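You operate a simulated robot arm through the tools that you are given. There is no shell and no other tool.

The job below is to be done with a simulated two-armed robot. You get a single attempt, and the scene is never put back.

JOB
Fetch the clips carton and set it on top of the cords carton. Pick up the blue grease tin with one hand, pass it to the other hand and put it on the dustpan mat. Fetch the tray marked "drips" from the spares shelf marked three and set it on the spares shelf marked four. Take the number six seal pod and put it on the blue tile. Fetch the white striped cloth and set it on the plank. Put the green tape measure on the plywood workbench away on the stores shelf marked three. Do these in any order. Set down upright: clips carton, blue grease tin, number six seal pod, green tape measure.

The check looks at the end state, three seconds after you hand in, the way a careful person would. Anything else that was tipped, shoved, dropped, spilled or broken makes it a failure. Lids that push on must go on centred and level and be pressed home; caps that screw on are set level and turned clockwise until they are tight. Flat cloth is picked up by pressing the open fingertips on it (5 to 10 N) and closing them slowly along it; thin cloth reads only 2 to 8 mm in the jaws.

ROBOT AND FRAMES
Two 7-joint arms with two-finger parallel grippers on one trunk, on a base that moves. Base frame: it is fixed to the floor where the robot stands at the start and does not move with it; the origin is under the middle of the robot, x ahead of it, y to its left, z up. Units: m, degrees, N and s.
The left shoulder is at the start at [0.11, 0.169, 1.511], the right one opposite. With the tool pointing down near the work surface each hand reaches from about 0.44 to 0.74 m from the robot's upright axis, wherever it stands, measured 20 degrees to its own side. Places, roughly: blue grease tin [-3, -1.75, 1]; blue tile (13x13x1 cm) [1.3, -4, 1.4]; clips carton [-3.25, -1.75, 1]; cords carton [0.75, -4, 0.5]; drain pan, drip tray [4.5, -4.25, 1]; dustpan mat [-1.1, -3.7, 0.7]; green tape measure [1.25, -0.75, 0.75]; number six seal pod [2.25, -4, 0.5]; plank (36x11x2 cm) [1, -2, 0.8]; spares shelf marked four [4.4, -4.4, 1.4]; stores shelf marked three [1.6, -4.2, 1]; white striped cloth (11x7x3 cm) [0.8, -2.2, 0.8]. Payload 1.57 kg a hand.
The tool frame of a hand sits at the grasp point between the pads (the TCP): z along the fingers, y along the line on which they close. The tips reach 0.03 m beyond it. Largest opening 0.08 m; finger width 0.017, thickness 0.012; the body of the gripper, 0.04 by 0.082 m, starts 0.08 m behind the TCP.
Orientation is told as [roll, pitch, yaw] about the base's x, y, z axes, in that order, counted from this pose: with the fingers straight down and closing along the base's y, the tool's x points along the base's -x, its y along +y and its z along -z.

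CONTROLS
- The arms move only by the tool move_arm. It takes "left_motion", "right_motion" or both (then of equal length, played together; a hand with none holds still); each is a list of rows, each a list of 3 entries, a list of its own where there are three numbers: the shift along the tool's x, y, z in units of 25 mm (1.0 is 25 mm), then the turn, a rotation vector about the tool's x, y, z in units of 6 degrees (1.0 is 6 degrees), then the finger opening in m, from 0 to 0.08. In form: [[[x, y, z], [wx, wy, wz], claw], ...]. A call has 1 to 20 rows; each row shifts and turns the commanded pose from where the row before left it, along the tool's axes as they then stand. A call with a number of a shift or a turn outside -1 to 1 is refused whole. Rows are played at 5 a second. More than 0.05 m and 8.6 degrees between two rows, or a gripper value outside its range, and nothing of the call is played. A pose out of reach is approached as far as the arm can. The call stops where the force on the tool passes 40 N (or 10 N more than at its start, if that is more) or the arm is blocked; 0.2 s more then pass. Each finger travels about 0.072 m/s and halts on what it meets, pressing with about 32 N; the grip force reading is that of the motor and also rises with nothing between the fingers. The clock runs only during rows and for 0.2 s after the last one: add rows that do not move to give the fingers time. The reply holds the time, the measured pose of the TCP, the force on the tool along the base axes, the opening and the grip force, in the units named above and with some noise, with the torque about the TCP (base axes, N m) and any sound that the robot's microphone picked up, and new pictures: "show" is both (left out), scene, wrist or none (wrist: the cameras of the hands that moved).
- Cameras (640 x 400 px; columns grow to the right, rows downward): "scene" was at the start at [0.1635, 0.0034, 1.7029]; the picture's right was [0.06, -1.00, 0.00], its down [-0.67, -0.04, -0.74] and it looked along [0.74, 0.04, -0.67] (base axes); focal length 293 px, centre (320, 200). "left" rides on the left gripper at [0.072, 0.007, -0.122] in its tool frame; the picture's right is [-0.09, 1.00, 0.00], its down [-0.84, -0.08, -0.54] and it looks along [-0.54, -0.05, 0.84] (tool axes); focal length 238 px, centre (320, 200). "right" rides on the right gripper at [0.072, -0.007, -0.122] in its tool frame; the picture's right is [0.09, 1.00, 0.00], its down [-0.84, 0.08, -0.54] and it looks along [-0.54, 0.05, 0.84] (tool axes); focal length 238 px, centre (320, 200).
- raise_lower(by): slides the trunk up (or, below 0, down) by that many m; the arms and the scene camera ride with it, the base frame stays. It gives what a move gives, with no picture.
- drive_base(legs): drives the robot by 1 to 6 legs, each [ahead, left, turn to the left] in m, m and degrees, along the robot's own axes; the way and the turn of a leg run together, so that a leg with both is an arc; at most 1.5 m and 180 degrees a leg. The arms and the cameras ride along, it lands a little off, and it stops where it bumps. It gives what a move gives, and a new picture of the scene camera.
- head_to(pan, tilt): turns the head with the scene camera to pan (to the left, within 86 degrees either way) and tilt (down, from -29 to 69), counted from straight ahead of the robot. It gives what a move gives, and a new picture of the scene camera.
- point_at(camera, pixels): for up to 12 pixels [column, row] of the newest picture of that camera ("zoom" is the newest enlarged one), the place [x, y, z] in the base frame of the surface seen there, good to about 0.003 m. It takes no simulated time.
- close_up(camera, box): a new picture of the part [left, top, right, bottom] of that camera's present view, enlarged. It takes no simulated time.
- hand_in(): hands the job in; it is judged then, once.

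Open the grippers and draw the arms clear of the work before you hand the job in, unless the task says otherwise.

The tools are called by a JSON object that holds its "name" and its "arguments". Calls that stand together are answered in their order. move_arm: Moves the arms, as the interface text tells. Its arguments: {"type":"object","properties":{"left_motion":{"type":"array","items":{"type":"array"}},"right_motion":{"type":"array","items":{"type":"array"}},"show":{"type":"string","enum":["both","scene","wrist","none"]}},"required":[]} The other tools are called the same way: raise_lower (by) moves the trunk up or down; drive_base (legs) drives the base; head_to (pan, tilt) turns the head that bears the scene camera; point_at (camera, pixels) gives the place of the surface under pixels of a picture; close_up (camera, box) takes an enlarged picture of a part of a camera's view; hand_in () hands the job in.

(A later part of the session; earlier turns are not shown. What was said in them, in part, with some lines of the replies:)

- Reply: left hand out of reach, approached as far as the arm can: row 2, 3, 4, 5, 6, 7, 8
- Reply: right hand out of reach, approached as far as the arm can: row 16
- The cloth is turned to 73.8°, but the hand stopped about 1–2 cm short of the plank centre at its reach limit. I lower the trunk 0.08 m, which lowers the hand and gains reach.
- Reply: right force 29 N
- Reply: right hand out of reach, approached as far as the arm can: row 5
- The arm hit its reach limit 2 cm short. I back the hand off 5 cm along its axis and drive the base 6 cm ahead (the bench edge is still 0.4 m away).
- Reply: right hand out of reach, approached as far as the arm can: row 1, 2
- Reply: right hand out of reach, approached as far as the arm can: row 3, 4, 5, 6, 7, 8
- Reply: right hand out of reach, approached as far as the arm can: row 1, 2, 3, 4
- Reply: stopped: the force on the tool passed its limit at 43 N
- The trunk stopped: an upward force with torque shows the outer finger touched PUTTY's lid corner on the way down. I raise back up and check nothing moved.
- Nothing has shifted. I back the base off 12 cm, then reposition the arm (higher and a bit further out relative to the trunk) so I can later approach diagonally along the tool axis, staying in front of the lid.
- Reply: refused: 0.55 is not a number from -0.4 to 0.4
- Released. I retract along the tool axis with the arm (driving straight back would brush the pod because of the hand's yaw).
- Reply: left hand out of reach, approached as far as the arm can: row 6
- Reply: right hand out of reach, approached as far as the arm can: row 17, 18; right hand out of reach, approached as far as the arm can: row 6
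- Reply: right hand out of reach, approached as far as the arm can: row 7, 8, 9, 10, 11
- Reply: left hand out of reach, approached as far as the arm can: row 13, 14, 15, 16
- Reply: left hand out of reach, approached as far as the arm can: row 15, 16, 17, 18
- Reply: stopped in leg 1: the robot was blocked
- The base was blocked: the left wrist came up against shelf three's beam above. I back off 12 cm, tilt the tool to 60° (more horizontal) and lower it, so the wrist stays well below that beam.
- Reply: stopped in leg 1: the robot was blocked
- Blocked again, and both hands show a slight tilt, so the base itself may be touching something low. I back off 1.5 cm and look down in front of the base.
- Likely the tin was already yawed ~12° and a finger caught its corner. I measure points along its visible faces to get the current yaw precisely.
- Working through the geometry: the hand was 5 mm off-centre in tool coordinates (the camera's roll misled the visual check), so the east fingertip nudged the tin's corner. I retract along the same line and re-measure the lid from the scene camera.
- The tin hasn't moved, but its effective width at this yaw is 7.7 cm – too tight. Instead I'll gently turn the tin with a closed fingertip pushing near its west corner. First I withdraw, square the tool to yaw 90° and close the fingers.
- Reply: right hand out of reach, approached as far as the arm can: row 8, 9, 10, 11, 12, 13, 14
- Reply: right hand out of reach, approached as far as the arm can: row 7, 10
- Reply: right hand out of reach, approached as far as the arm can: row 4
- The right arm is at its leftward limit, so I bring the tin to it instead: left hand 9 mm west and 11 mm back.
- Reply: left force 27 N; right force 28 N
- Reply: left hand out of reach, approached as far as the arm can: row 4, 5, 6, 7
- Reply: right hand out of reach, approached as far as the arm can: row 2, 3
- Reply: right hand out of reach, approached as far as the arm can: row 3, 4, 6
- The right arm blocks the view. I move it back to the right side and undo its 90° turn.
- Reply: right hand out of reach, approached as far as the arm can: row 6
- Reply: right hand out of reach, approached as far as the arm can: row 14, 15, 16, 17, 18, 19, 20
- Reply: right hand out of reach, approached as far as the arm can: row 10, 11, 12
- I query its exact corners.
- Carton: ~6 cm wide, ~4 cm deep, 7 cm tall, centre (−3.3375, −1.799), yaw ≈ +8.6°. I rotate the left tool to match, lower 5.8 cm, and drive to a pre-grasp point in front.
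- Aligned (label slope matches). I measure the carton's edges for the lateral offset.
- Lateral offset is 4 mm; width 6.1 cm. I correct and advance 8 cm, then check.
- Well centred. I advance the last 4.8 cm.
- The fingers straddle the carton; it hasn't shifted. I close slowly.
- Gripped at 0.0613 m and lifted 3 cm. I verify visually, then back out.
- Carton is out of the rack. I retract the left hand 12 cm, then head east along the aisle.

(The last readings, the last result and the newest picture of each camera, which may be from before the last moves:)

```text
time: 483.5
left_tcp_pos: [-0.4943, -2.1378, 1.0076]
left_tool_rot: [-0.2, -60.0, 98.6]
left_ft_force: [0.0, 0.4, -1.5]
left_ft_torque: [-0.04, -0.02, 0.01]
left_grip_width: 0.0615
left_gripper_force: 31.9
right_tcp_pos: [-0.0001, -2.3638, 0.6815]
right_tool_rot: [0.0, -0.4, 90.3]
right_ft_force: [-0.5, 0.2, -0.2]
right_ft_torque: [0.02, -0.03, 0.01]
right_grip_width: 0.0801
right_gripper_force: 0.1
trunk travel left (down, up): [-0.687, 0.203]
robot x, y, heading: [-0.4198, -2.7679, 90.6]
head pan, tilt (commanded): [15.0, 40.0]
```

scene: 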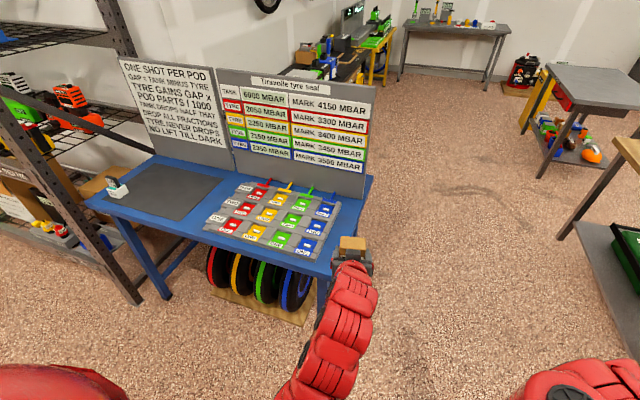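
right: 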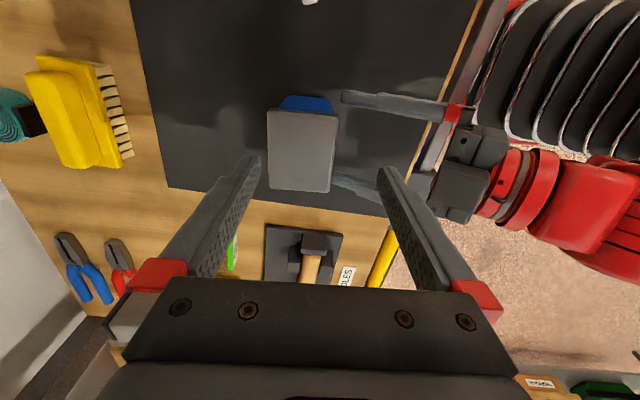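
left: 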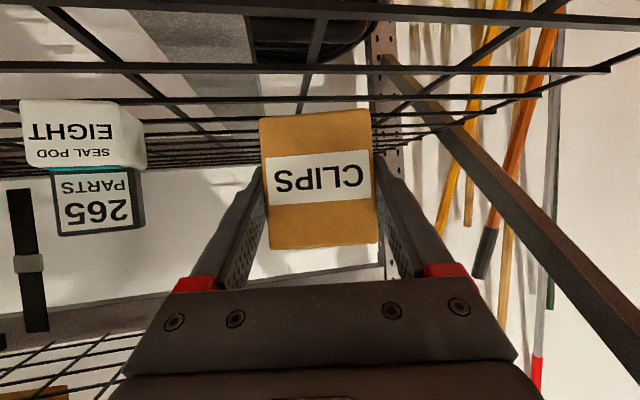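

I continue 0.25 m east and turn around to face south.

{"name": "drive_base", "arguments": {"legs": [[-0.05, -0.25, 0], [0, 0, -90], [0, 0, -90]]}}

{"name": "drive_base", "arguments": {"legs": [[0, 0.75, 0]]}}

{"name": "head_to", "arguments": {"pan": 0, "tilt": 40}}

```text
time: 493.0
left_tcp_pos: [-0.1069, -3.4466, 1.0094]
left_tool_rot: [-0.1, -60.0, -82.5]
left_ft_force: [0.2, 0.9, -1.0]
left_ft_torque: [0.0, 0.04, -0.02]
left_grip_width: 0.0616
left_gripper_force: 32.2
right_tcp_pos: [-0.5961, -3.2113, 0.6804]
right_tool_rot: [0.1, -0.4, -90.8]
right_ft_force: [0.0, -0.5, 0.1]
right_ft_torque: [-0.02, -0.03, 0.01]
right_grip_width: 0.08
right_gripper_force: 0.0
trunk travel left (down, up): [-0.687, 0.203]
robot x, y, heading: [-0.1694, -2.8144, -90.2]
head pan, tilt (commanded): [15.0, 40.0]
```

scene: 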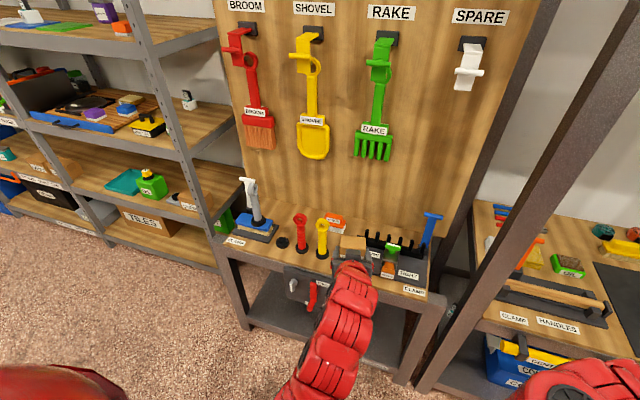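

```text
time: 497.1
left_tcp_pos: [0.6409, -3.4545, 1.0086]
left_tool_rot: [-0.2, -59.9, -83.3]
left_ft_force: [-0.6, 0.1, -1.1]
left_ft_torque: [0.01, -0.04, 0.02]
left_grip_width: 0.0617
left_gripper_force: 31.9
right_tcp_pos: [0.1533, -3.2152, 0.6793]
right_tool_rot: [0.1, -0.5, -91.4]
right_ft_force: [0.4, 0.5, 0.5]
right_ft_torque: [0.01, 0.0, -0.02]
right_grip_width: 0.08
right_gripper_force: 0.2
trunk travel left (down, up): [-0.687, 0.203]
robot x, y, heading: [0.5834, -2.8226, -90.8]
head pan, tilt (commanded): [15.0, 40.0]
```

scene: 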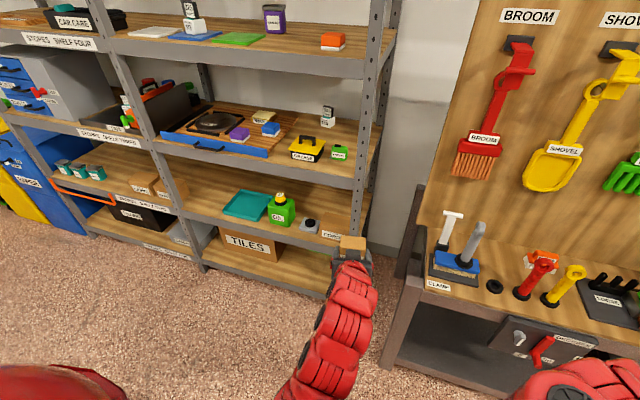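

```text
time: 497.9
left_tcp_pos: [0.6413, -3.4547, 1.0084]
left_tool_rot: [-0.1, -60.0, -83.3]
left_ft_force: [1.3, 0.2, -1.0]
left_ft_torque: [0.02, 0.01, 0.0]
left_grip_width: 0.0613
left_gripper_force: 31.3
right_tcp_pos: [0.1537, -3.2141, 0.6795]
right_tool_rot: [0.1, -0.4, -91.3]
right_ft_force: [-1.3, 0.3, 0.4]
right_ft_torque: [-0.01, -0.01, 0.0]
right_grip_width: 0.08
right_gripper_force: 0.0
trunk travel left (down, up): [-0.687, 0.203]
robot x, y, heading: [0.5844, -2.8203, -90.9]
head pan, tilt (commanded): [0.0, 40.0]
```

scene: 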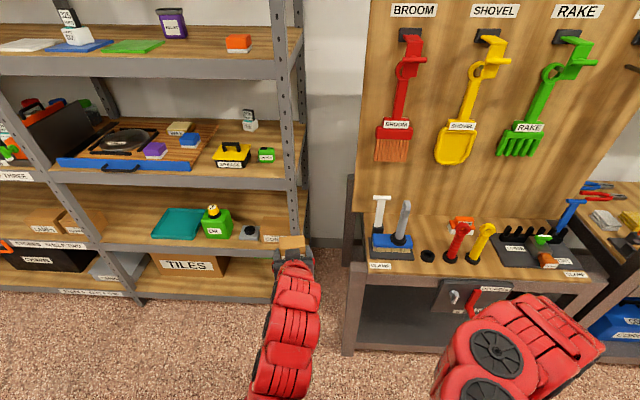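

I measure the pegboard bench's front edge and the CORDS carton position before planning the approach.

{"name": "point_at", "arguments": {"camera": "scene", "pixels": [[440, 285], [370, 275], [352, 270], [345, 330], [460, 335], [290, 200], [300, 230], [262, 235], [245, 232], [235, 285], [290, 130]]}}

{"name": "close_up", "arguments": {"camera": "scene", "box": [190, 180, 330, 280]}}

```text
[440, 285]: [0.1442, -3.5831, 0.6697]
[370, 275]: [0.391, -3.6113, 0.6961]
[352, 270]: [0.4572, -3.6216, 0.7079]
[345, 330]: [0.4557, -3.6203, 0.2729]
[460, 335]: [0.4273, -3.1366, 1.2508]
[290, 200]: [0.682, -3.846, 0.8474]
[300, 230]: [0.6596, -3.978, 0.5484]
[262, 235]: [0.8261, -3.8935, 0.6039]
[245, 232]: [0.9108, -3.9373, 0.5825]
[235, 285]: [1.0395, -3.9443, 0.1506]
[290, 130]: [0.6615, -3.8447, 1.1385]
```

```text
4.00 times, centred on (260, 230) of scene
```

zoom: 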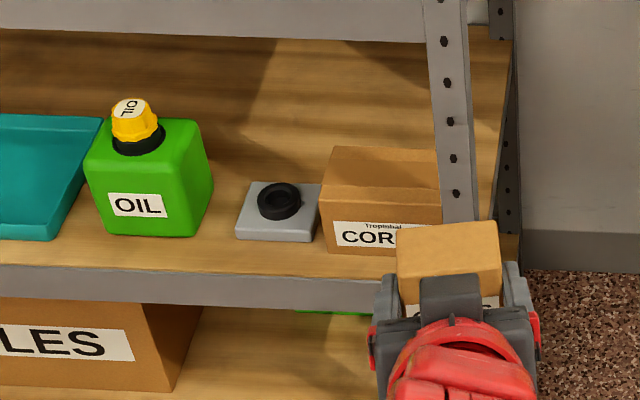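

The pegboard bench front (y≈−3.61, x<0.457) would block my right hand if I faced straight south, so I'll approach at an angle: move east to x≈1.1, then turn 28° clockwise.

{"name": "drive_base", "arguments": {"legs": [[-0.1, 0.56, 0], [0, 0, -28]]}}

{"name": "head_to", "arguments": {"pan": 10, "tilt": 40}}

```text
time: 502.5
left_tcp_pos: [0.9019, -3.3148, 1.0074]
left_tool_rot: [-0.1, -60.0, -111.5]
left_ft_force: [0.2, 0.4, -2.2]
left_ft_torque: [0.06, 0.03, 0.01]
left_grip_width: 0.0618
left_gripper_force: 32.0
right_tcp_pos: [0.5851, -2.8726, 0.6792]
right_tool_rot: [0.1, -0.4, -119.7]
right_ft_force: [-1.0, 0.2, -0.4]
right_ft_torque: [-0.03, 0.01, 0.01]
right_grip_width: 0.0799
right_gripper_force: 0.0
trunk travel left (down, up): [-0.687, 0.203]
robot x, y, heading: [1.154, -2.7357, -119.2]
head pan, tilt (commanded): [0.0, 40.0]
```

scene: 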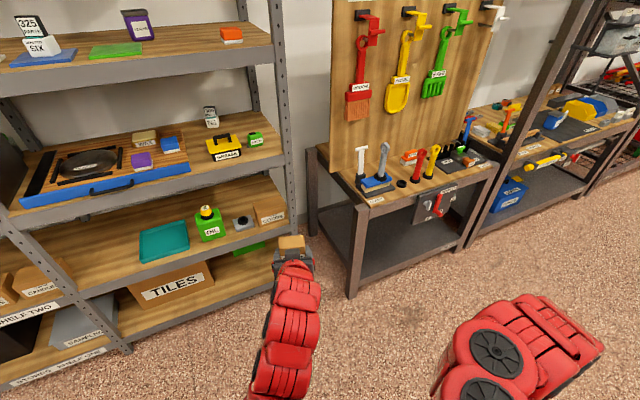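

```text
time: 503.2
left_tcp_pos: [0.9015, -3.314, 1.0079]
left_tool_rot: [-0.1, -59.9, -111.5]
left_ft_force: [-0.8, 0.8, -1.1]
left_ft_torque: [0.0, 0.0, 0.0]
left_grip_width: 0.0616
left_gripper_force: 32.0
right_tcp_pos: [0.5856, -2.8723, 0.6799]
right_tool_rot: [0.2, -0.5, -119.7]
right_ft_force: [0.1, -0.5, 0.7]
right_ft_torque: [0.0, -0.02, 0.01]
right_grip_width: 0.0799
right_gripper_force: 0.1
trunk travel left (down, up): [-0.687, 0.203]
robot x, y, heading: [1.1503, -2.731, -119.2]
head pan, tilt (commanded): [10.0, 40.0]
```

scene: 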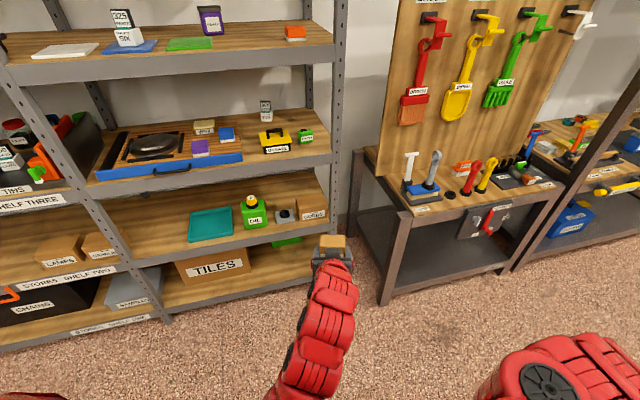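

The CORDS carton is at (312,208). I zoom and measure its top.

{"name": "close_up", "arguments": {"camera": "scene", "box": [265, 170, 355, 240]}}

{"name": "point_at", "arguments": {"camera": "zoom", "pixels": [[225, 165], [380, 145], [245, 180], [240, 240], [380, 150], [250, 270], [300, 150], [370, 200], [200, 220], [395, 110], [280, 165], [350, 160]]}}

```text
5.71 times, centred on (310, 205) of scene
```

zoom: 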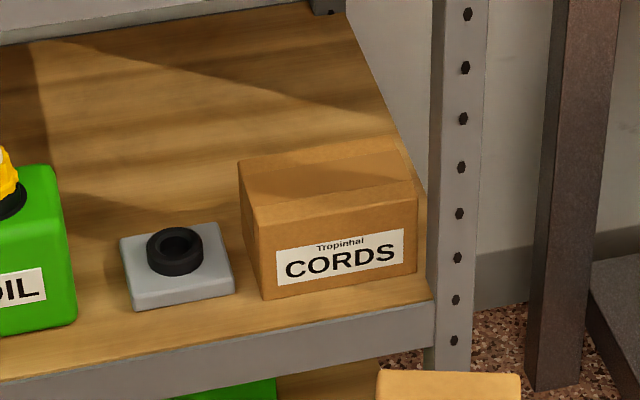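

```text
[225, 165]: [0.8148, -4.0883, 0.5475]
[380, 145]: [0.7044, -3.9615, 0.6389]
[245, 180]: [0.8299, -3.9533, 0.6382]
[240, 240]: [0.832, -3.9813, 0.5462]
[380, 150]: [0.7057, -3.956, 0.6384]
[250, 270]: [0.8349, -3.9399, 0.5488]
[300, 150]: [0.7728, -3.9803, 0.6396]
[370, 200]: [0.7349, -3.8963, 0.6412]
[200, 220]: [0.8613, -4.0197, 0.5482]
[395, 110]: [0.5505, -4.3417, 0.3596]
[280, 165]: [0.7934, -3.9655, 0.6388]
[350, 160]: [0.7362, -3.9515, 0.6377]
```

I query the exact top corners.

{"name": "point_at", "arguments": {"camera": "zoom", "pixels": [[243, 165], [262, 218], [412, 188], [398, 145], [330, 180], [265, 295], [415, 265], [430, 200], [440, 300]]}}

```text
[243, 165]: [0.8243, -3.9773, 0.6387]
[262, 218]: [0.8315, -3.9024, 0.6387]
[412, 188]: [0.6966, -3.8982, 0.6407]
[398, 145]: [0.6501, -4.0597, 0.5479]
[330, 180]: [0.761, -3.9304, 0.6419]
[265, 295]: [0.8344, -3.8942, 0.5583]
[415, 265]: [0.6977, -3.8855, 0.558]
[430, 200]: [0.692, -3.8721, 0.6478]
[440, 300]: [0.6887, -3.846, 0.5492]
```

The CORDS carton's top spans x 0.695–0.832, y −3.898 to −3.98 at z≈0.64. I lower the trunk by 0.268 m and drive most of the way toward it.

{"name": "raise_lower", "arguments": {"by": -0.268}}

{"name": "drive_base", "arguments": {"legs": [[0.4, 0.122, 0]]}}

{"name": "move_arm", "arguments": {"left_motion": [[[0, 0, 0], [0, 0, 0], 0.048]], "show": "wrist"}}

```text
time: 506.0
left_tcp_pos: [0.9012, -3.3144, 0.74]
left_tool_rot: [-0.2, -60.0, -111.5]
left_ft_force: [1.0, -0.5, -1.0]
left_ft_torque: [0.0, 0.0, 0.0]
left_grip_width: 0.0617
left_gripper_force: 32.6
right_tcp_pos: [0.5857, -2.8727, 0.4133]
right_tool_rot: [0.1, -0.4, -119.8]
right_ft_force: [-0.3, 0.9, -0.3]
right_ft_torque: [-0.02, 0.0, 0.01]
right_grip_width: 0.0799
right_gripper_force: 0.1
trunk travel left (down, up): [-0.419, 0.471]
robot x, y, heading: [1.1504, -2.7328, -119.4]
head pan, tilt (commanded): [10.0, 40.0]
```

```text
time: 508.6
left_tcp_pos: [0.8129, -3.7251, 0.7393]
left_tool_rot: [-0.3, -60.0, -111.4]
left_ft_force: [0.3, -0.7, -1.5]
left_ft_torque: [-0.02, 0.04, 0.02]
left_grip_width: 0.0618
left_gripper_force: 31.9
right_tcp_pos: [0.4962, -3.284, 0.4123]
right_tool_rot: [0.0, -0.4, -119.5]
right_ft_force: [-0.8, -0.4, 0.1]
right_ft_torque: [-0.01, -0.02, 0.04]
right_grip_width: 0.0796
right_gripper_force: 0.0
trunk travel left (down, up): [-0.419, 0.471]
robot x, y, heading: [1.0604, -3.1383, -119.3]
head pan, tilt (commanded): [10.0, 40.0]
```

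scene: 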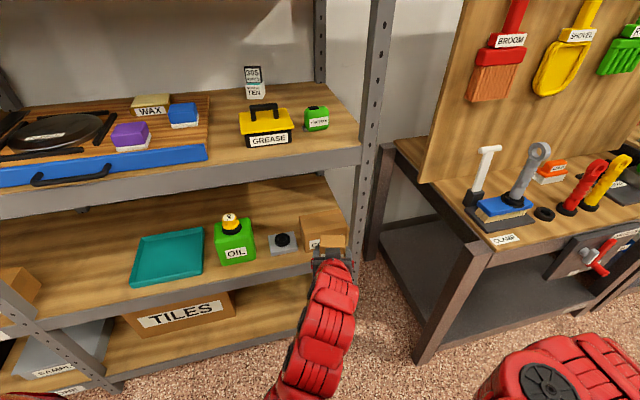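

```text
time: 509.0
left_tcp_pos: [0.8125, -3.7258, 0.7397]
left_tool_rot: [0.0, -59.8, -111.4]
left_ft_force: [-0.2, -1.0, -0.9]
left_ft_torque: [0.01, 0.01, 0.02]
left_grip_width: 0.0612
left_gripper_force: 32.5
right_tcp_pos: [0.4957, -3.2836, 0.4128]
right_tool_rot: [0.0, -0.3, -119.5]
right_ft_force: [-0.1, 0.6, -0.7]
right_ft_torque: [0.04, 0.02, 0.04]
right_grip_width: 0.0797
right_gripper_force: 0.2
trunk travel left (down, up): [-0.419, 0.471]
robot x, y, heading: [1.06, -3.1383, -119.1]
head pan, tilt (commanded): [10.0, 40.0]
```

left: 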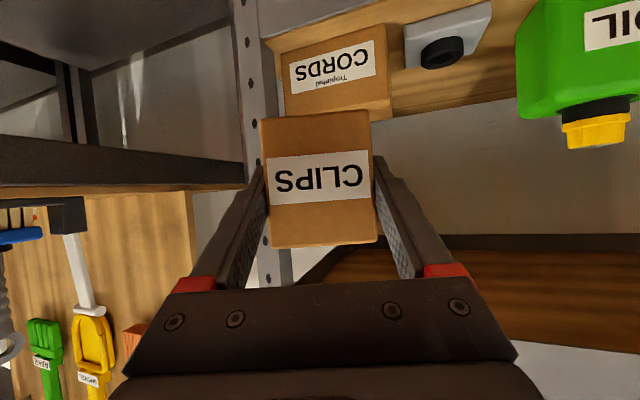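

Remaining offset is (−0.046, −0.208). I drive half, check, then the rest.

{"name": "drive_base", "arguments": {"legs": [[0.12, 0.036, 0]]}}

{"name": "move_arm", "arguments": {"left_motion": [[[0, 0, 0], [0, 0, 0], 0.048]], "show": "both"}}

```text
time: 510.2
left_tcp_pos: [0.7852, -3.8461, 0.7393]
left_tool_rot: [-0.2, -59.9, -111.3]
left_ft_force: [0.4, -0.3, -1.8]
left_ft_torque: [-0.01, -0.02, 0.0]
left_grip_width: 0.0615
left_gripper_force: 31.9
right_tcp_pos: [0.4677, -3.4032, 0.4116]
right_tool_rot: [0.0, -0.3, -119.6]
right_ft_force: [-0.1, -0.8, -1.1]
right_ft_torque: [0.03, 0.01, 0.02]
right_grip_width: 0.0801
right_gripper_force: 0.0
trunk travel left (down, up): [-0.419, 0.471]
robot x, y, heading: [1.0381, -3.2619, -119.2]
head pan, tilt (commanded): [10.0, 40.0]
```

scene: 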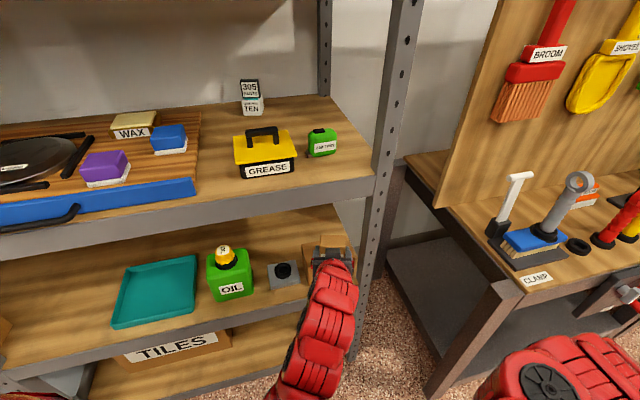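

```text
time: 510.6
left_tcp_pos: [0.7845, -3.8454, 0.7401]
left_tool_rot: [-0.1, -59.9, -111.5]
left_ft_force: [-0.2, 0.1, -1.3]
left_ft_torque: [0.03, -0.01, 0.0]
left_grip_width: 0.0618
left_gripper_force: 32.2
right_tcp_pos: [0.4689, -3.4054, 0.4124]
right_tool_rot: [0.1, -0.4, -119.5]
right_ft_force: [-0.6, 1.2, -0.8]
right_ft_torque: [-0.03, 0.01, 0.01]
right_grip_width: 0.08
right_gripper_force: 0.1
trunk travel left (down, up): [-0.419, 0.471]
robot x, y, heading: [1.0322, -3.2623, -119.3]
head pan, tilt (commanded): [10.0, 40.0]
```

scene: 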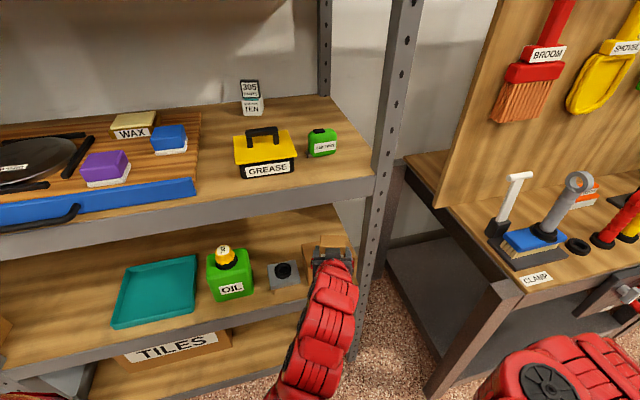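
left: 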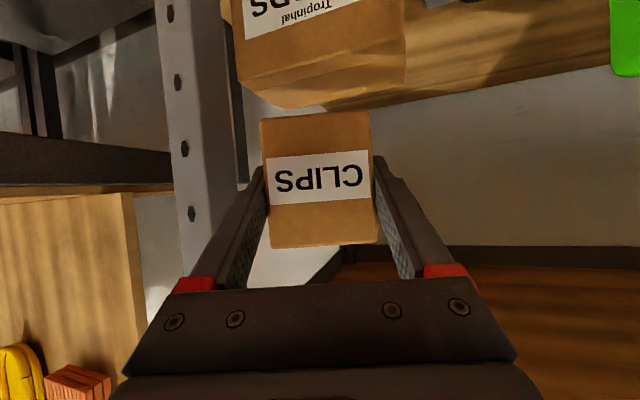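

I re-measure the CORDS top from the wrist camera for the final placement.

{"name": "point_at", "arguments": {"camera": "left", "pixels": [[240, 78], [404, 45], [275, 106], [402, 88], [330, 80], [300, 95], [390, 70], [260, 90]]}}

{"name": "close_up", "arguments": {"camera": "scene", "box": [280, 210, 380, 290]}}

{"name": "point_at", "arguments": {"camera": "zoom", "pixels": [[140, 130], [200, 110], [330, 90], [160, 200], [180, 150], [300, 120], [250, 100]]}}

```text
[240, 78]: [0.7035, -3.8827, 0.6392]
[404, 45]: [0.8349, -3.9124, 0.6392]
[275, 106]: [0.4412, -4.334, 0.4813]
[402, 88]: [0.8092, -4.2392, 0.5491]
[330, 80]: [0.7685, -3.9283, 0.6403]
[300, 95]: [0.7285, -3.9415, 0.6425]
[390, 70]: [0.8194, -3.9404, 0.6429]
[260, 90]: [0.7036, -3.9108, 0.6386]
```

```text
5.00 times, centred on (330, 250) of scene
```

zoom: 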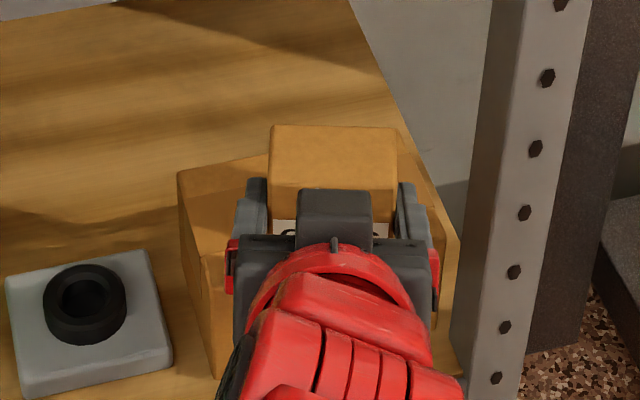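

```text
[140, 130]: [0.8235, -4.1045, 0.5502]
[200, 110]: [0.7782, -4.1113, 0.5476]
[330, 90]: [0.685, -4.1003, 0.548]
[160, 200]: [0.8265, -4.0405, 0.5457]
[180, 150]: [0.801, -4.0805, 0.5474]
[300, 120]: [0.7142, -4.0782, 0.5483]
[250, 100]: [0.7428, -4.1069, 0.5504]
```

CORDS top centre ≈ (0.765, −3.935). I drive the final 8.6 cm.

{"name": "drive_base", "arguments": {"legs": [[0.08, 0.026, 0]]}}

{"name": "move_arm", "arguments": {"left_motion": [[[0, 0, 0], [0, 0, 0], 0.048]], "show": "both"}}

{"name": "close_up", "arguments": {"camera": "scene", "box": [270, 210, 390, 300]}}

```text
time: 511.7
left_tcp_pos: [0.7688, -3.9304, 0.7395]
left_tool_rot: [-0.2, -59.9, -111.3]
left_ft_force: [-0.1, 0.3, -1.2]
left_ft_torque: [-0.02, 0.0, -0.03]
left_grip_width: 0.0616
left_gripper_force: 32.1
right_tcp_pos: [0.4523, -3.4878, 0.4132]
right_tool_rot: [0.2, -0.4, -119.5]
right_ft_force: [0.0, 0.4, -0.3]
right_ft_torque: [-0.03, 0.0, 0.01]
right_grip_width: 0.0799
right_gripper_force: 0.0
trunk travel left (down, up): [-0.419, 0.471]
robot x, y, heading: [1.0169, -3.344, -119.2]
head pan, tilt (commanded): [10.0, 40.0]
```

scene: 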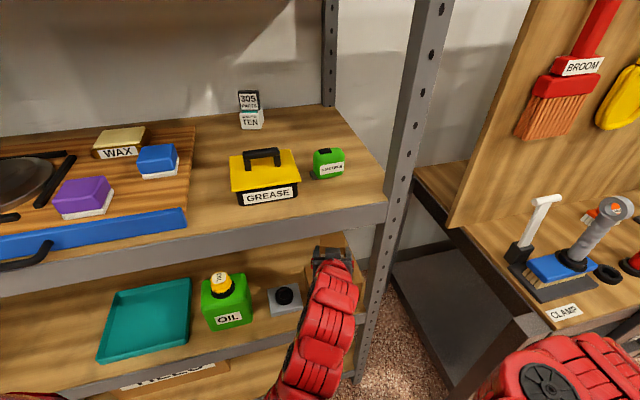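

```text
time: 512.1
left_tcp_pos: [0.769, -3.928, 0.7409]
left_tool_rot: [-0.1, -60.0, -111.4]
left_ft_force: [0.4, 0.6, -0.9]
left_ft_torque: [-0.01, 0.01, 0.05]
left_grip_width: 0.0617
left_gripper_force: 31.5
right_tcp_pos: [0.4519, -3.4879, 0.4119]
right_tool_rot: [0.1, -0.4, -119.6]
right_ft_force: [0.7, 0.5, -0.4]
right_ft_torque: [-0.02, 0.0, 0.0]
right_grip_width: 0.0799
right_gripper_force: 0.1
trunk travel left (down, up): [-0.419, 0.471]
robot x, y, heading: [1.0168, -3.3448, -119.1]
head pan, tilt (commanded): [10.0, 40.0]
```

scene: 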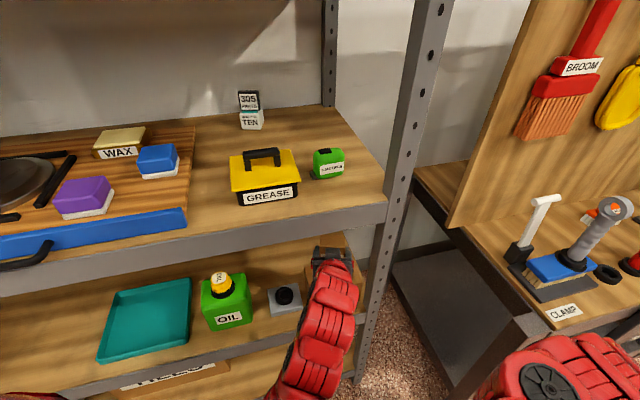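
left: 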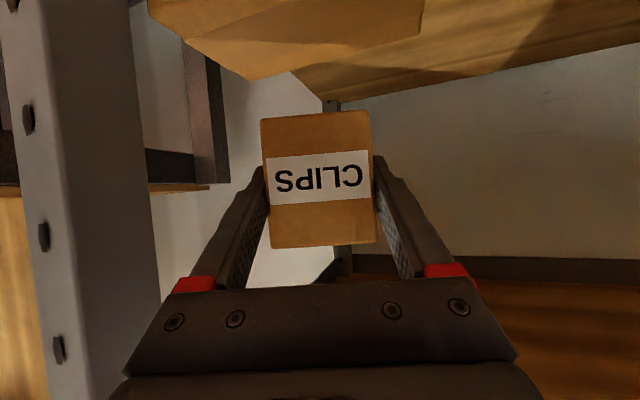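

```text
4.44 times, centred on (330, 255) of scene
```

zoom: 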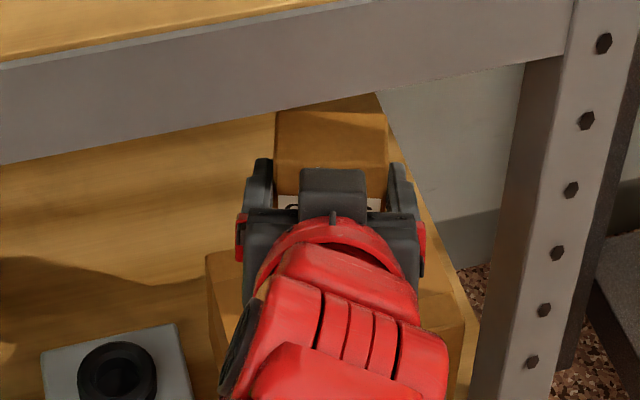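

TCP is over the carton's centre at z=0.741. I lower the trunk 5.2 cm, leaving ~1 cm.

{"name": "raise_lower", "arguments": {"by": -0.052}}

{"name": "move_arm", "arguments": {"left_motion": [[[0.05, 0, 0.03], [0, 0, 0], 0.048], [[0.05, 0, 0.03], [0, 0, 0], 0.048], [[0, 0, 0], [0, 0, 0], 0.048]], "show": "wrist"}}

```text
time: 513.0
left_tcp_pos: [0.7689, -3.9284, 0.6877]
left_tool_rot: [-0.1, -59.9, -111.4]
left_ft_force: [0.5, -0.9, -0.4]
left_ft_torque: [0.01, -0.05, -0.02]
left_grip_width: 0.0614
left_gripper_force: 32.1
right_tcp_pos: [0.453, -3.4877, 0.3597]
right_tool_rot: [0.1, -0.3, -119.5]
right_ft_force: [0.1, 0.1, 0.1]
right_ft_torque: [-0.02, -0.02, -0.02]
right_grip_width: 0.0802
right_gripper_force: 0.1
trunk travel left (down, up): [-0.367, 0.523]
robot x, y, heading: [1.0185, -3.3473, -119.0]
head pan, tilt (commanded): [10.0, 40.0]
```

```text
time: 513.8
left_tcp_pos: [0.7684, -3.9287, 0.686]
left_tool_rot: [-0.1, -60.1, -111.5]
left_ft_force: [0.6, 0.0, -1.7]
left_ft_torque: [0.01, 0.01, -0.01]
left_grip_width: 0.0617
left_gripper_force: 31.8
right_tcp_pos: [0.4526, -3.4879, 0.3606]
right_tool_rot: [0.0, -0.3, -119.5]
right_ft_force: [0.0, 0.3, 0.2]
right_ft_torque: [-0.01, 0.0, -0.02]
right_grip_width: 0.08
right_gripper_force: 0.1
trunk travel left (down, up): [-0.367, 0.523]
robot x, y, heading: [1.02, -3.3447, -118.5]
head pan, tilt (commanded): [10.0, 40.0]
```

left: 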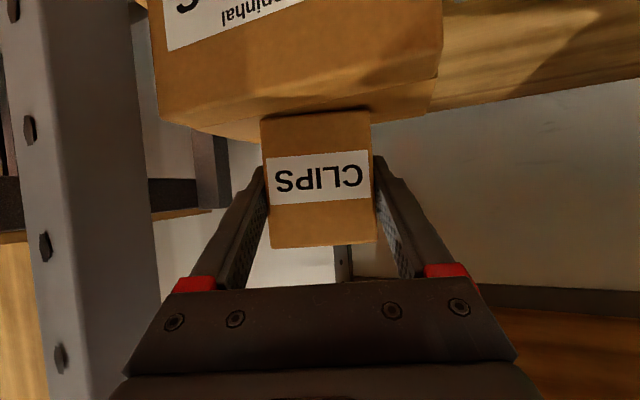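

I verify where the clips carton sits relative to the CORDS top edges.

{"name": "close_up", "arguments": {"camera": "left", "box": [140, 20, 460, 220]}}

{"name": "point_at", "arguments": {"camera": "left", "pixels": [[200, 125], [240, 130], [255, 137], [180, 115], [400, 110], [430, 95], [440, 70], [380, 108], [265, 118], [368, 112]]}}

```text
2.00 times, centred on (300, 120) of left
```

zoom: 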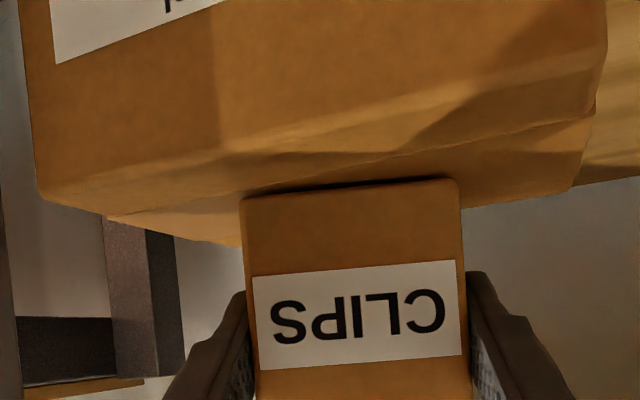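

```text
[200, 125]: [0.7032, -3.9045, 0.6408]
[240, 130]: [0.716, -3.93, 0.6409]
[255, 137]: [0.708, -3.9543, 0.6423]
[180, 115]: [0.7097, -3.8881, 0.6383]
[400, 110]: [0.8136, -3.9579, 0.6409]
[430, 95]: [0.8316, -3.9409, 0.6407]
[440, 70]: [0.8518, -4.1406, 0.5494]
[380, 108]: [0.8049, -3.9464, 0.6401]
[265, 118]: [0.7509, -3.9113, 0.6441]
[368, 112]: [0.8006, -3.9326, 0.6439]
```

It's about 8 mm behind the centre, so I pull back 8 mm, then inch down until contact.

{"name": "move_arm", "arguments": {"left_motion": [[[0.16, 0, -0.277], [0, 0, 0], 0.048], [[0.09, 0, 0.05], [0, 0, 0], 0.048], [[0.05, 0, 0.03], [0, 0, 0], 0.048], [[0, 0, 0], [0, 0, 0], 0.048]], "show": "none"}}

```text
time: 514.8
left_tcp_pos: [0.7711, -3.9224, 0.6829]
left_tool_rot: [-0.2, -60.2, -111.4]
left_ft_force: [-1.1, -2.1, 10.6]
left_ft_torque: [-0.16, -0.19, -0.04]
left_grip_width: 0.0615
left_gripper_force: 32.4
right_tcp_pos: [0.4527, -3.4875, 0.3609]
right_tool_rot: [0.2, -0.4, -119.5]
right_ft_force: [0.3, -0.6, 0.9]
right_ft_torque: [-0.02, 0.0, -0.05]
right_grip_width: 0.0802
right_gripper_force: 0.1
trunk travel left (down, up): [-0.367, 0.523]
robot x, y, heading: [1.0157, -3.3458, -118.9]
head pan, tilt (commanded): [10.0, 40.0]
```

Contact (10.6 N). I ease up 1 mm and open slowly.

{"name": "move_arm", "arguments": {"left_motion": [[[-0.03, 0, -0.017], [0, 0, 0], 0.048], [[0, 0, 0], [0, 0, 0], 0.061], [[0, 0, 0], [0, 0, 0], 0.064], [[0, 0, 0], [0, 0, 0], 0.068], [[0, 0, 0], [0, 0, 0], 0.073], [[0, 0, 0], [0, 0, 0], 0.078], [[0, 0, 0], [0, 0, 0], 0.078]], "show": "wrist"}}

{"name": "close_up", "arguments": {"camera": "left", "box": [140, 20, 460, 260]}}

```text
time: 516.4
left_tcp_pos: [0.773, -3.9226, 0.6832]
left_tool_rot: [-0.2, -60.0, -111.4]
left_ft_force: [-0.2, 0.5, 0.2]
left_ft_torque: [0.01, -0.01, -0.04]
left_grip_width: 0.0781
left_gripper_force: 0.1
right_tcp_pos: [0.4524, -3.4877, 0.3602]
right_tool_rot: [0.1, -0.5, -119.5]
right_ft_force: [-0.6, -0.2, -0.4]
right_ft_torque: [0.01, 0.03, 0.01]
right_grip_width: 0.08
right_gripper_force: 0.0
trunk travel left (down, up): [-0.367, 0.523]
robot x, y, heading: [1.0158, -3.3482, -119.1]
head pan, tilt (commanded): [10.0, 40.0]
```

left: 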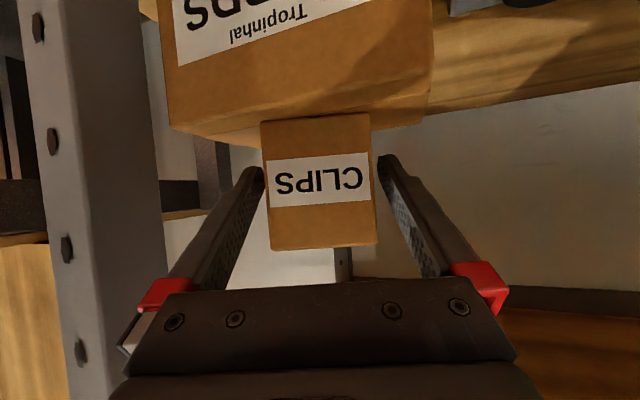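

```text
1.67 times, centred on (300, 140) of left
```

zoom: 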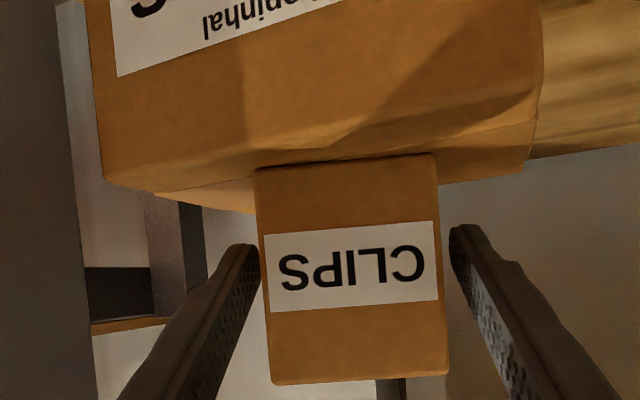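

The CLIPS carton rests on the CORDS carton. I raise the open hand straight up 6 cm with the trunk, then back away along the tool axis.

{"name": "raise_lower", "arguments": {"by": 0.06}}

{"name": "drive_base", "arguments": {"legs": [[-0.2, -0.03, 0]]}}

{"name": "close_up", "arguments": {"camera": "scene", "box": [250, 180, 400, 290]}}

```text
time: 517.4
left_tcp_pos: [0.7709, -3.9215, 0.7413]
left_tool_rot: [-0.1, -60.1, -111.4]
left_ft_force: [-0.4, -0.8, 0.6]
left_ft_torque: [0.02, 0.0, 0.04]
left_grip_width: 0.078
left_gripper_force: 0.0
right_tcp_pos: [0.4524, -3.4875, 0.4192]
right_tool_rot: [0.1, -0.4, -119.5]
right_ft_force: [-0.1, 0.4, -0.4]
right_ft_torque: [0.0, -0.02, 0.02]
right_grip_width: 0.0799
right_gripper_force: 0.1
trunk travel left (down, up): [-0.427, 0.463]
robot x, y, heading: [1.0143, -3.3417, -119.2]
head pan, tilt (commanded): [10.0, 40.0]
```

```text
time: 519.0
left_tcp_pos: [0.8426, -3.7318, 0.7432]
left_tool_rot: [-0.1, -59.9, -111.4]
left_ft_force: [0.5, -0.3, 0.1]
left_ft_torque: [-0.01, 0.0, 0.0]
left_grip_width: 0.0777
left_gripper_force: 0.0
right_tcp_pos: [0.5243, -3.298, 0.4207]
right_tool_rot: [0.1, -0.4, -119.5]
right_ft_force: [-0.3, 1.0, 0.7]
right_ft_torque: [0.0, -0.01, -0.01]
right_grip_width: 0.08
right_gripper_force: 0.1
trunk travel left (down, up): [-0.427, 0.463]
robot x, y, heading: [1.0894, -3.1545, -118.9]
head pan, tilt (commanded): [10.0, 40.0]
```

scene: 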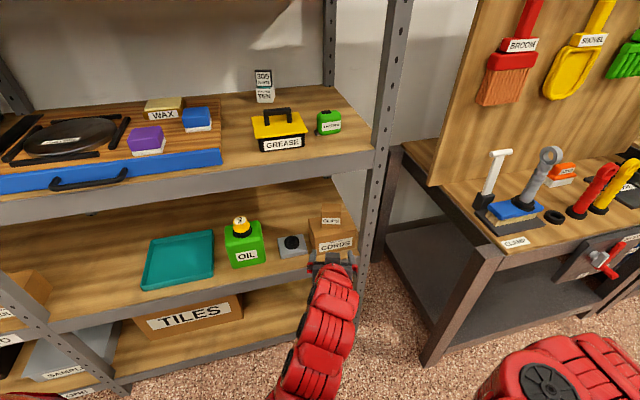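

```text
3.64 times, centred on (325, 235) of scene
```

zoom: 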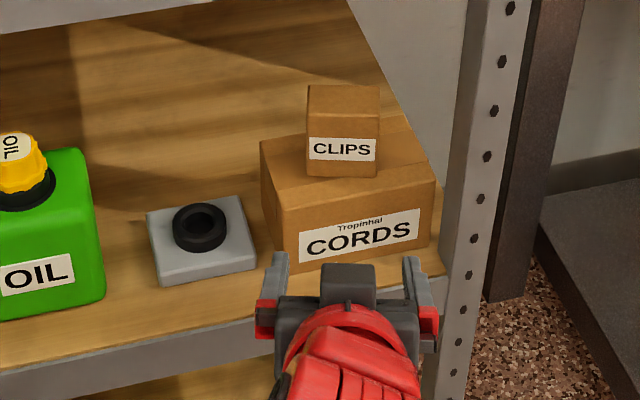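

The CLIPS carton stands upright on the CORDS carton. I back away further, raise the trunk, and look over the finished placements.

{"name": "drive_base", "arguments": {"legs": [[-0.2, 0, 0]]}}

{"name": "raise_lower", "arguments": {"by": 0.4}}

{"name": "head_to", "arguments": {"pan": 25, "tilt": 25}}

{"name": "close_up", "arguments": {"camera": "scene", "box": [120, 60, 480, 285]}}

```text
time: 520.6
left_tcp_pos: [0.9409, -3.5564, 0.7425]
left_tool_rot: [0.0, -60.0, -111.3]
left_ft_force: [0.4, -0.8, -0.8]
left_ft_torque: [-0.01, 0.02, 0.0]
left_grip_width: 0.0779
left_gripper_force: 0.0
right_tcp_pos: [0.6201, -3.124, 0.4216]
right_tool_rot: [0.1, -0.4, -119.5]
right_ft_force: [0.1, 0.0, -0.1]
right_ft_torque: [-0.02, -0.03, 0.0]
right_grip_width: 0.0799
right_gripper_force: 0.0
trunk travel left (down, up): [-0.427, 0.463]
robot x, y, heading: [1.1836, -2.983, -119.1]
head pan, tilt (commanded): [10.0, 40.0]
```

scene: 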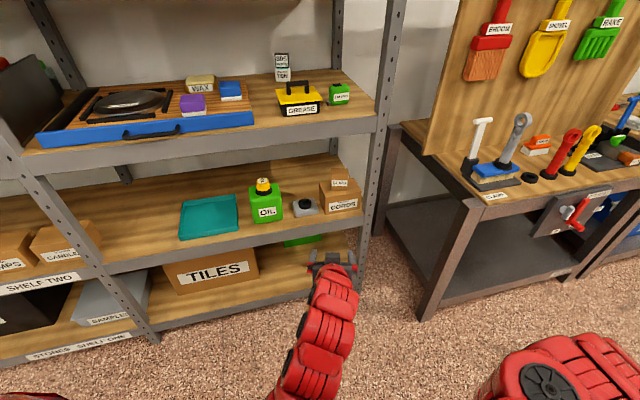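

```text
time: 524.5
left_tcp_pos: [0.9408, -3.5574, 1.1419]
left_tool_rot: [-0.1, -60.1, -111.2]
left_ft_force: [0.6, 0.3, 0.2]
left_ft_torque: [0.0, -0.03, 0.01]
left_grip_width: 0.0778
left_gripper_force: 0.0
right_tcp_pos: [0.6196, -3.1231, 0.8202]
right_tool_rot: [0.1, -0.3, -119.3]
right_ft_force: [-1.0, -0.6, -0.3]
right_ft_torque: [-0.01, 0.03, 0.0]
right_grip_width: 0.08
right_gripper_force: 0.0
trunk travel left (down, up): [-0.827, 0.063]
robot x, y, heading: [1.1866, -2.9827, -118.9]
head pan, tilt (commanded): [10.0, 40.0]
```

```text
time: 525.2
left_tcp_pos: [0.9406, -3.5569, 1.1409]
left_tool_rot: [-0.1, -60.0, -111.3]
left_ft_force: [0.2, -0.4, -0.5]
left_ft_torque: [-0.03, 0.0, 0.02]
left_grip_width: 0.078
left_gripper_force: 0.0
right_tcp_pos: [0.6203, -3.1243, 0.8213]
right_tool_rot: [0.0, -0.3, -119.4]
right_ft_force: [-0.7, 0.2, 1.2]
right_ft_torque: [0.02, 0.01, -0.03]
right_grip_width: 0.0803
right_gripper_force: 0.1
trunk travel left (down, up): [-0.827, 0.063]
robot x, y, heading: [1.1839, -2.9784, -118.7]
head pan, tilt (commanded): [25.0, 25.0]
```

scene: 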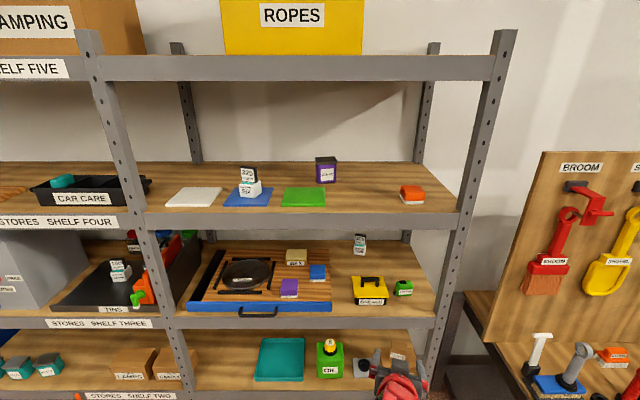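

```text
1.78 times, centred on (300, 172) of scene
```

zoom: 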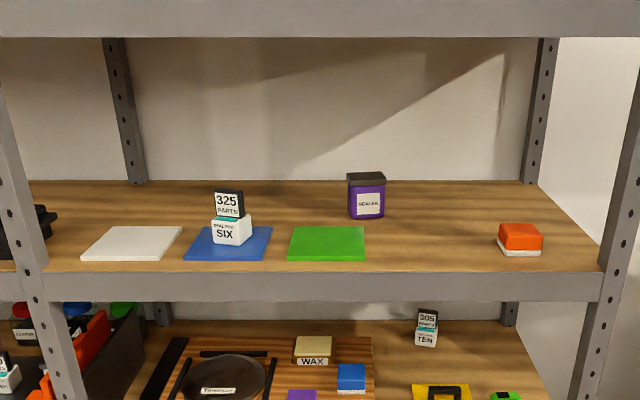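

Pod SIX is on the blue tile, the tape measure on shelf three, and the cartons stacked. I turn to check the plank and cloth on the workbench too.

{"name": "drive_base", "arguments": {"legs": [[0, 0, 65], [0, 0, 65]]}}

{"name": "head_to", "arguments": {"pan": 80, "tilt": 35}}

```text
time: 531.3
left_tcp_pos: [1.7829, -2.7975, 1.1424]
left_tool_rot: [-0.1, -60.0, 18.8]
left_ft_force: [-0.6, -0.2, 0.6]
left_ft_torque: [0.0, 0.0, 0.01]
left_grip_width: 0.0781
left_gripper_force: 0.1
right_tcp_pos: [1.6576, -3.3201, 0.821]
right_tool_rot: [0.1, -0.4, 10.6]
right_ft_force: [-0.1, 0.0, 0.0]
right_ft_torque: [0.01, 0.01, -0.01]
right_grip_width: 0.0801
right_gripper_force: 0.0
trunk travel left (down, up): [-0.827, 0.063]
robot x, y, heading: [1.1854, -2.9769, 11.2]
head pan, tilt (commanded): [25.0, 25.0]
```

scene: 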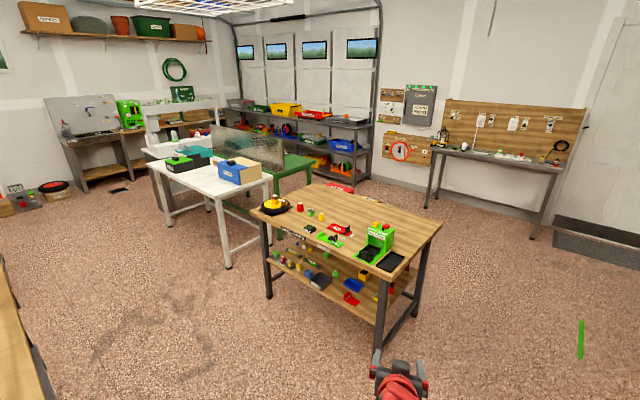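

```text
time: 532.6
left_tcp_pos: [1.7841, -2.7971, 1.1434]
left_tool_rot: [-0.1, -60.0, 18.7]
left_ft_force: [-0.2, -0.7, 0.3]
left_ft_torque: [-0.01, 0.01, -0.01]
left_grip_width: 0.0781
left_gripper_force: 0.1
right_tcp_pos: [1.658, -3.3214, 0.8197]
right_tool_rot: [0.1, -0.3, 10.6]
right_ft_force: [1.0, 0.0, 1.6]
right_ft_torque: [-0.03, -0.02, 0.0]
right_grip_width: 0.08
right_gripper_force: 0.0
trunk travel left (down, up): [-0.827, 0.063]
robot x, y, heading: [1.1853, -2.9809, 11.1]
head pan, tilt (commanded): [80.0, 35.0]
```

scene: 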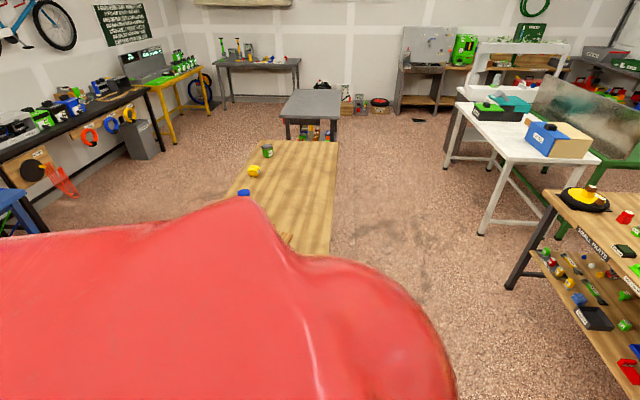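

My shoulder hides the plank; I turn to face the bench.

{"name": "drive_base", "arguments": {"legs": [[0, 0, 75]]}}

{"name": "head_to", "arguments": {"pan": 10, "tilt": 45}}

{"name": "close_up", "arguments": {"camera": "scene", "box": [180, 60, 460, 235]}}

```text
time: 536.2
left_tcp_pos: [1.1601, -2.3552, 1.142]
left_tool_rot: [-0.1, -60.0, 93.9]
left_ft_force: [0.3, -0.6, -0.4]
left_ft_torque: [0.0, 0.0, 0.01]
left_grip_width: 0.0779
left_gripper_force: 0.0
right_tcp_pos: [1.6356, -2.6107, 0.8206]
right_tool_rot: [0.1, -0.4, 85.8]
right_ft_force: [0.5, 0.3, -0.1]
right_ft_torque: [-0.01, 0.0, 0.0]
right_grip_width: 0.0799
right_gripper_force: 0.0
trunk travel left (down, up): [-0.827, 0.063]
robot x, y, heading: [1.1825, -2.9803, 86.2]
head pan, tilt (commanded): [80.0, 35.0]
```

scene: 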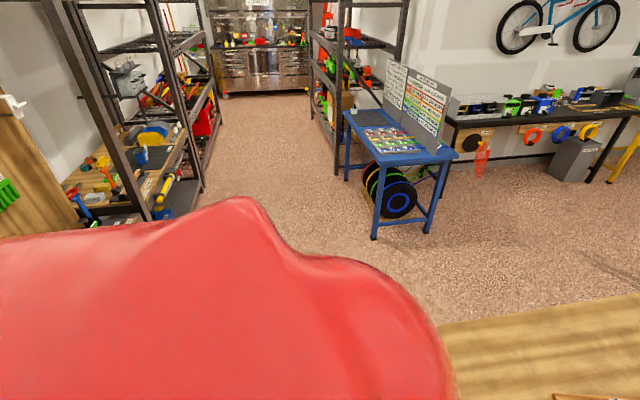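

```text
time: 537.6
left_tcp_pos: [1.1592, -2.3553, 1.1413]
left_tool_rot: [-0.2, -60.0, 93.9]
left_ft_force: [0.0, -0.6, -0.2]
left_ft_torque: [-0.03, 0.01, -0.02]
left_grip_width: 0.078
left_gripper_force: 0.0
right_tcp_pos: [1.6353, -2.6099, 0.8198]
right_tool_rot: [0.1, -0.3, 85.9]
right_ft_force: [0.0, -0.3, -0.4]
right_ft_torque: [-0.04, 0.01, 0.01]
right_grip_width: 0.0797
right_gripper_force: 0.1
trunk travel left (down, up): [-0.827, 0.063]
robot x, y, heading: [1.1847, -2.9824, 86.4]
head pan, tilt (commanded): [10.0, 45.0]
```

scene: 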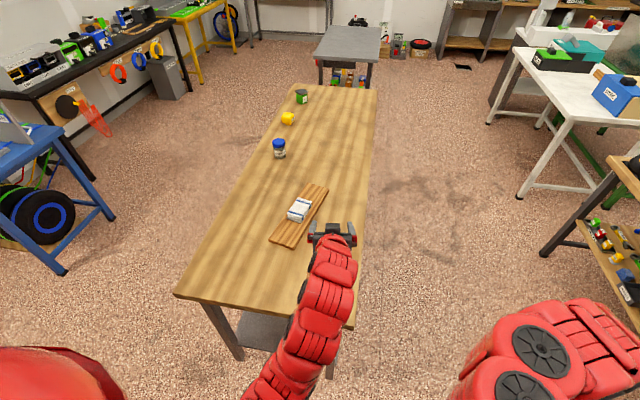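

```text
2.29 times, centred on (320, 148) of scene
```

zoom: 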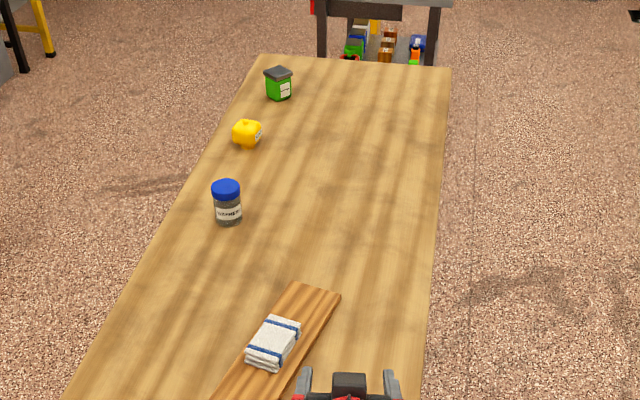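

The cloth lies squarely on the plank and everything else on the bench is undisturbed. I back the robot away from the bench so both open hands are clear of all work.

{"name": "drive_base", "arguments": {"legs": [[-0.28, 0, 0]]}}

{"name": "move_arm", "arguments": {"left_motion": [[[0, 0, 0], [0, 0, 0], 0.08], [[0, 0, 0], [0, 0, 0], 0.08]], "right_motion": [[[0, 0, 0], [0, 0, 0], 0.08], [[0, 0, 0], [0, 0, 0], 0.08]], "show": "scene"}}

```text
time: 539.6
left_tcp_pos: [1.1406, -2.6314, 1.1417]
left_tool_rot: [-0.1, -60.0, 93.9]
left_ft_force: [0.3, 0.3, -0.8]
left_ft_torque: [0.01, 0.0, 0.01]
left_grip_width: 0.0782
left_gripper_force: 0.1
right_tcp_pos: [1.6156, -2.8863, 0.8199]
right_tool_rot: [0.1, -0.4, 86.0]
right_ft_force: [0.2, 1.1, 0.0]
right_ft_torque: [-0.01, -0.01, -0.02]
right_grip_width: 0.0796
right_gripper_force: 0.0
trunk travel left (down, up): [-0.827, 0.063]
robot x, y, heading: [1.1697, -3.2599, 86.6]
head pan, tilt (commanded): [10.0, 45.0]
```

scene: 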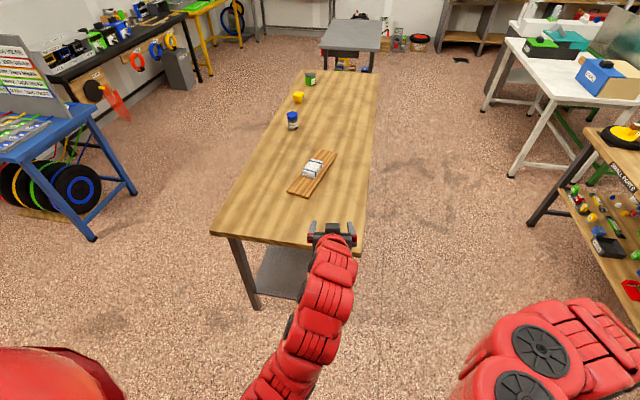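

```text
time: 540.2
left_tcp_pos: [1.1417, -2.6316, 1.1418]
left_tool_rot: [-0.1, -60.0, 94.0]
left_ft_force: [-0.9, -0.2, -0.1]
left_ft_torque: [-0.03, 0.03, 0.01]
left_grip_width: 0.0803
left_gripper_force: 0.1
right_tcp_pos: [1.6169, -2.8863, 0.82]
right_tool_rot: [0.1, -0.4, 85.9]
right_ft_force: [0.0, -0.4, 0.4]
right_ft_torque: [-0.03, -0.04, -0.04]
right_grip_width: 0.08
right_gripper_force: 0.0
trunk travel left (down, up): [-0.827, 0.063]
robot x, y, heading: [1.1685, -3.257, 86.4]
head pan, tilt (commanded): [10.0, 45.0]
```

scene: 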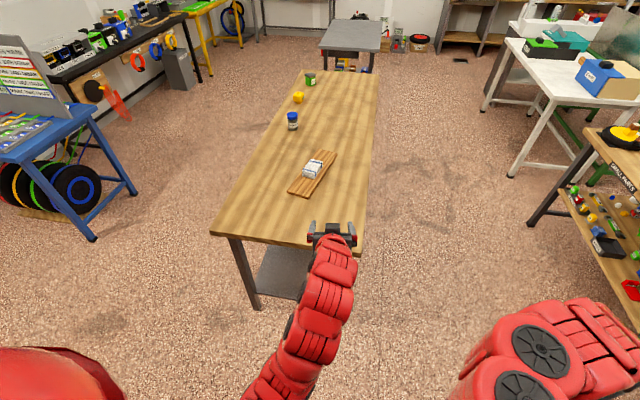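

All six jobs are done and checked by camera, and both grippers are open and clear of the work. I hand the job in.

{"name": "hand_in", "arguments": {}}

```text
The job is handed in.
```

All six items are where you asked, and I checked each one by camera before handing in. I don't have the judge's verdict.

- **Clips carton:** standing upright on top of the cords carton.
- **Blue grease tin:** picked up with the left hand, passed in the air to the right hand just above the mat, and set upright on the dustpan mat. It sits clear of the KNOBS tag already lying there.
- **Drips tray:** moved from spares shelf three to spares shelf four.
- **Number six seal pod:** standing upright on the blue tile.
- **White striped cloth:** lying square on the plank.
- **Green tape measure:** standing upright on stores shelf three, to the right of the GREASE box.

I had several contacts along the way:

- **Grease tin:** it is wider than it looked, so I nudged it about on its wire shelf before I could grip it.
- **Blower nozzle:** a finger touched it twice, the harder time at about 10 N. The blower had not moved afterwards.
- **PUTTY tub:** a finger pressed its lid at about 43 N, and it looked unmoved afterwards.
- **Machines rack:** the base stopped twice against the rack in front of the tin. The second time it was my right wrist on the shelf beam. Nothing there moved except the tin.
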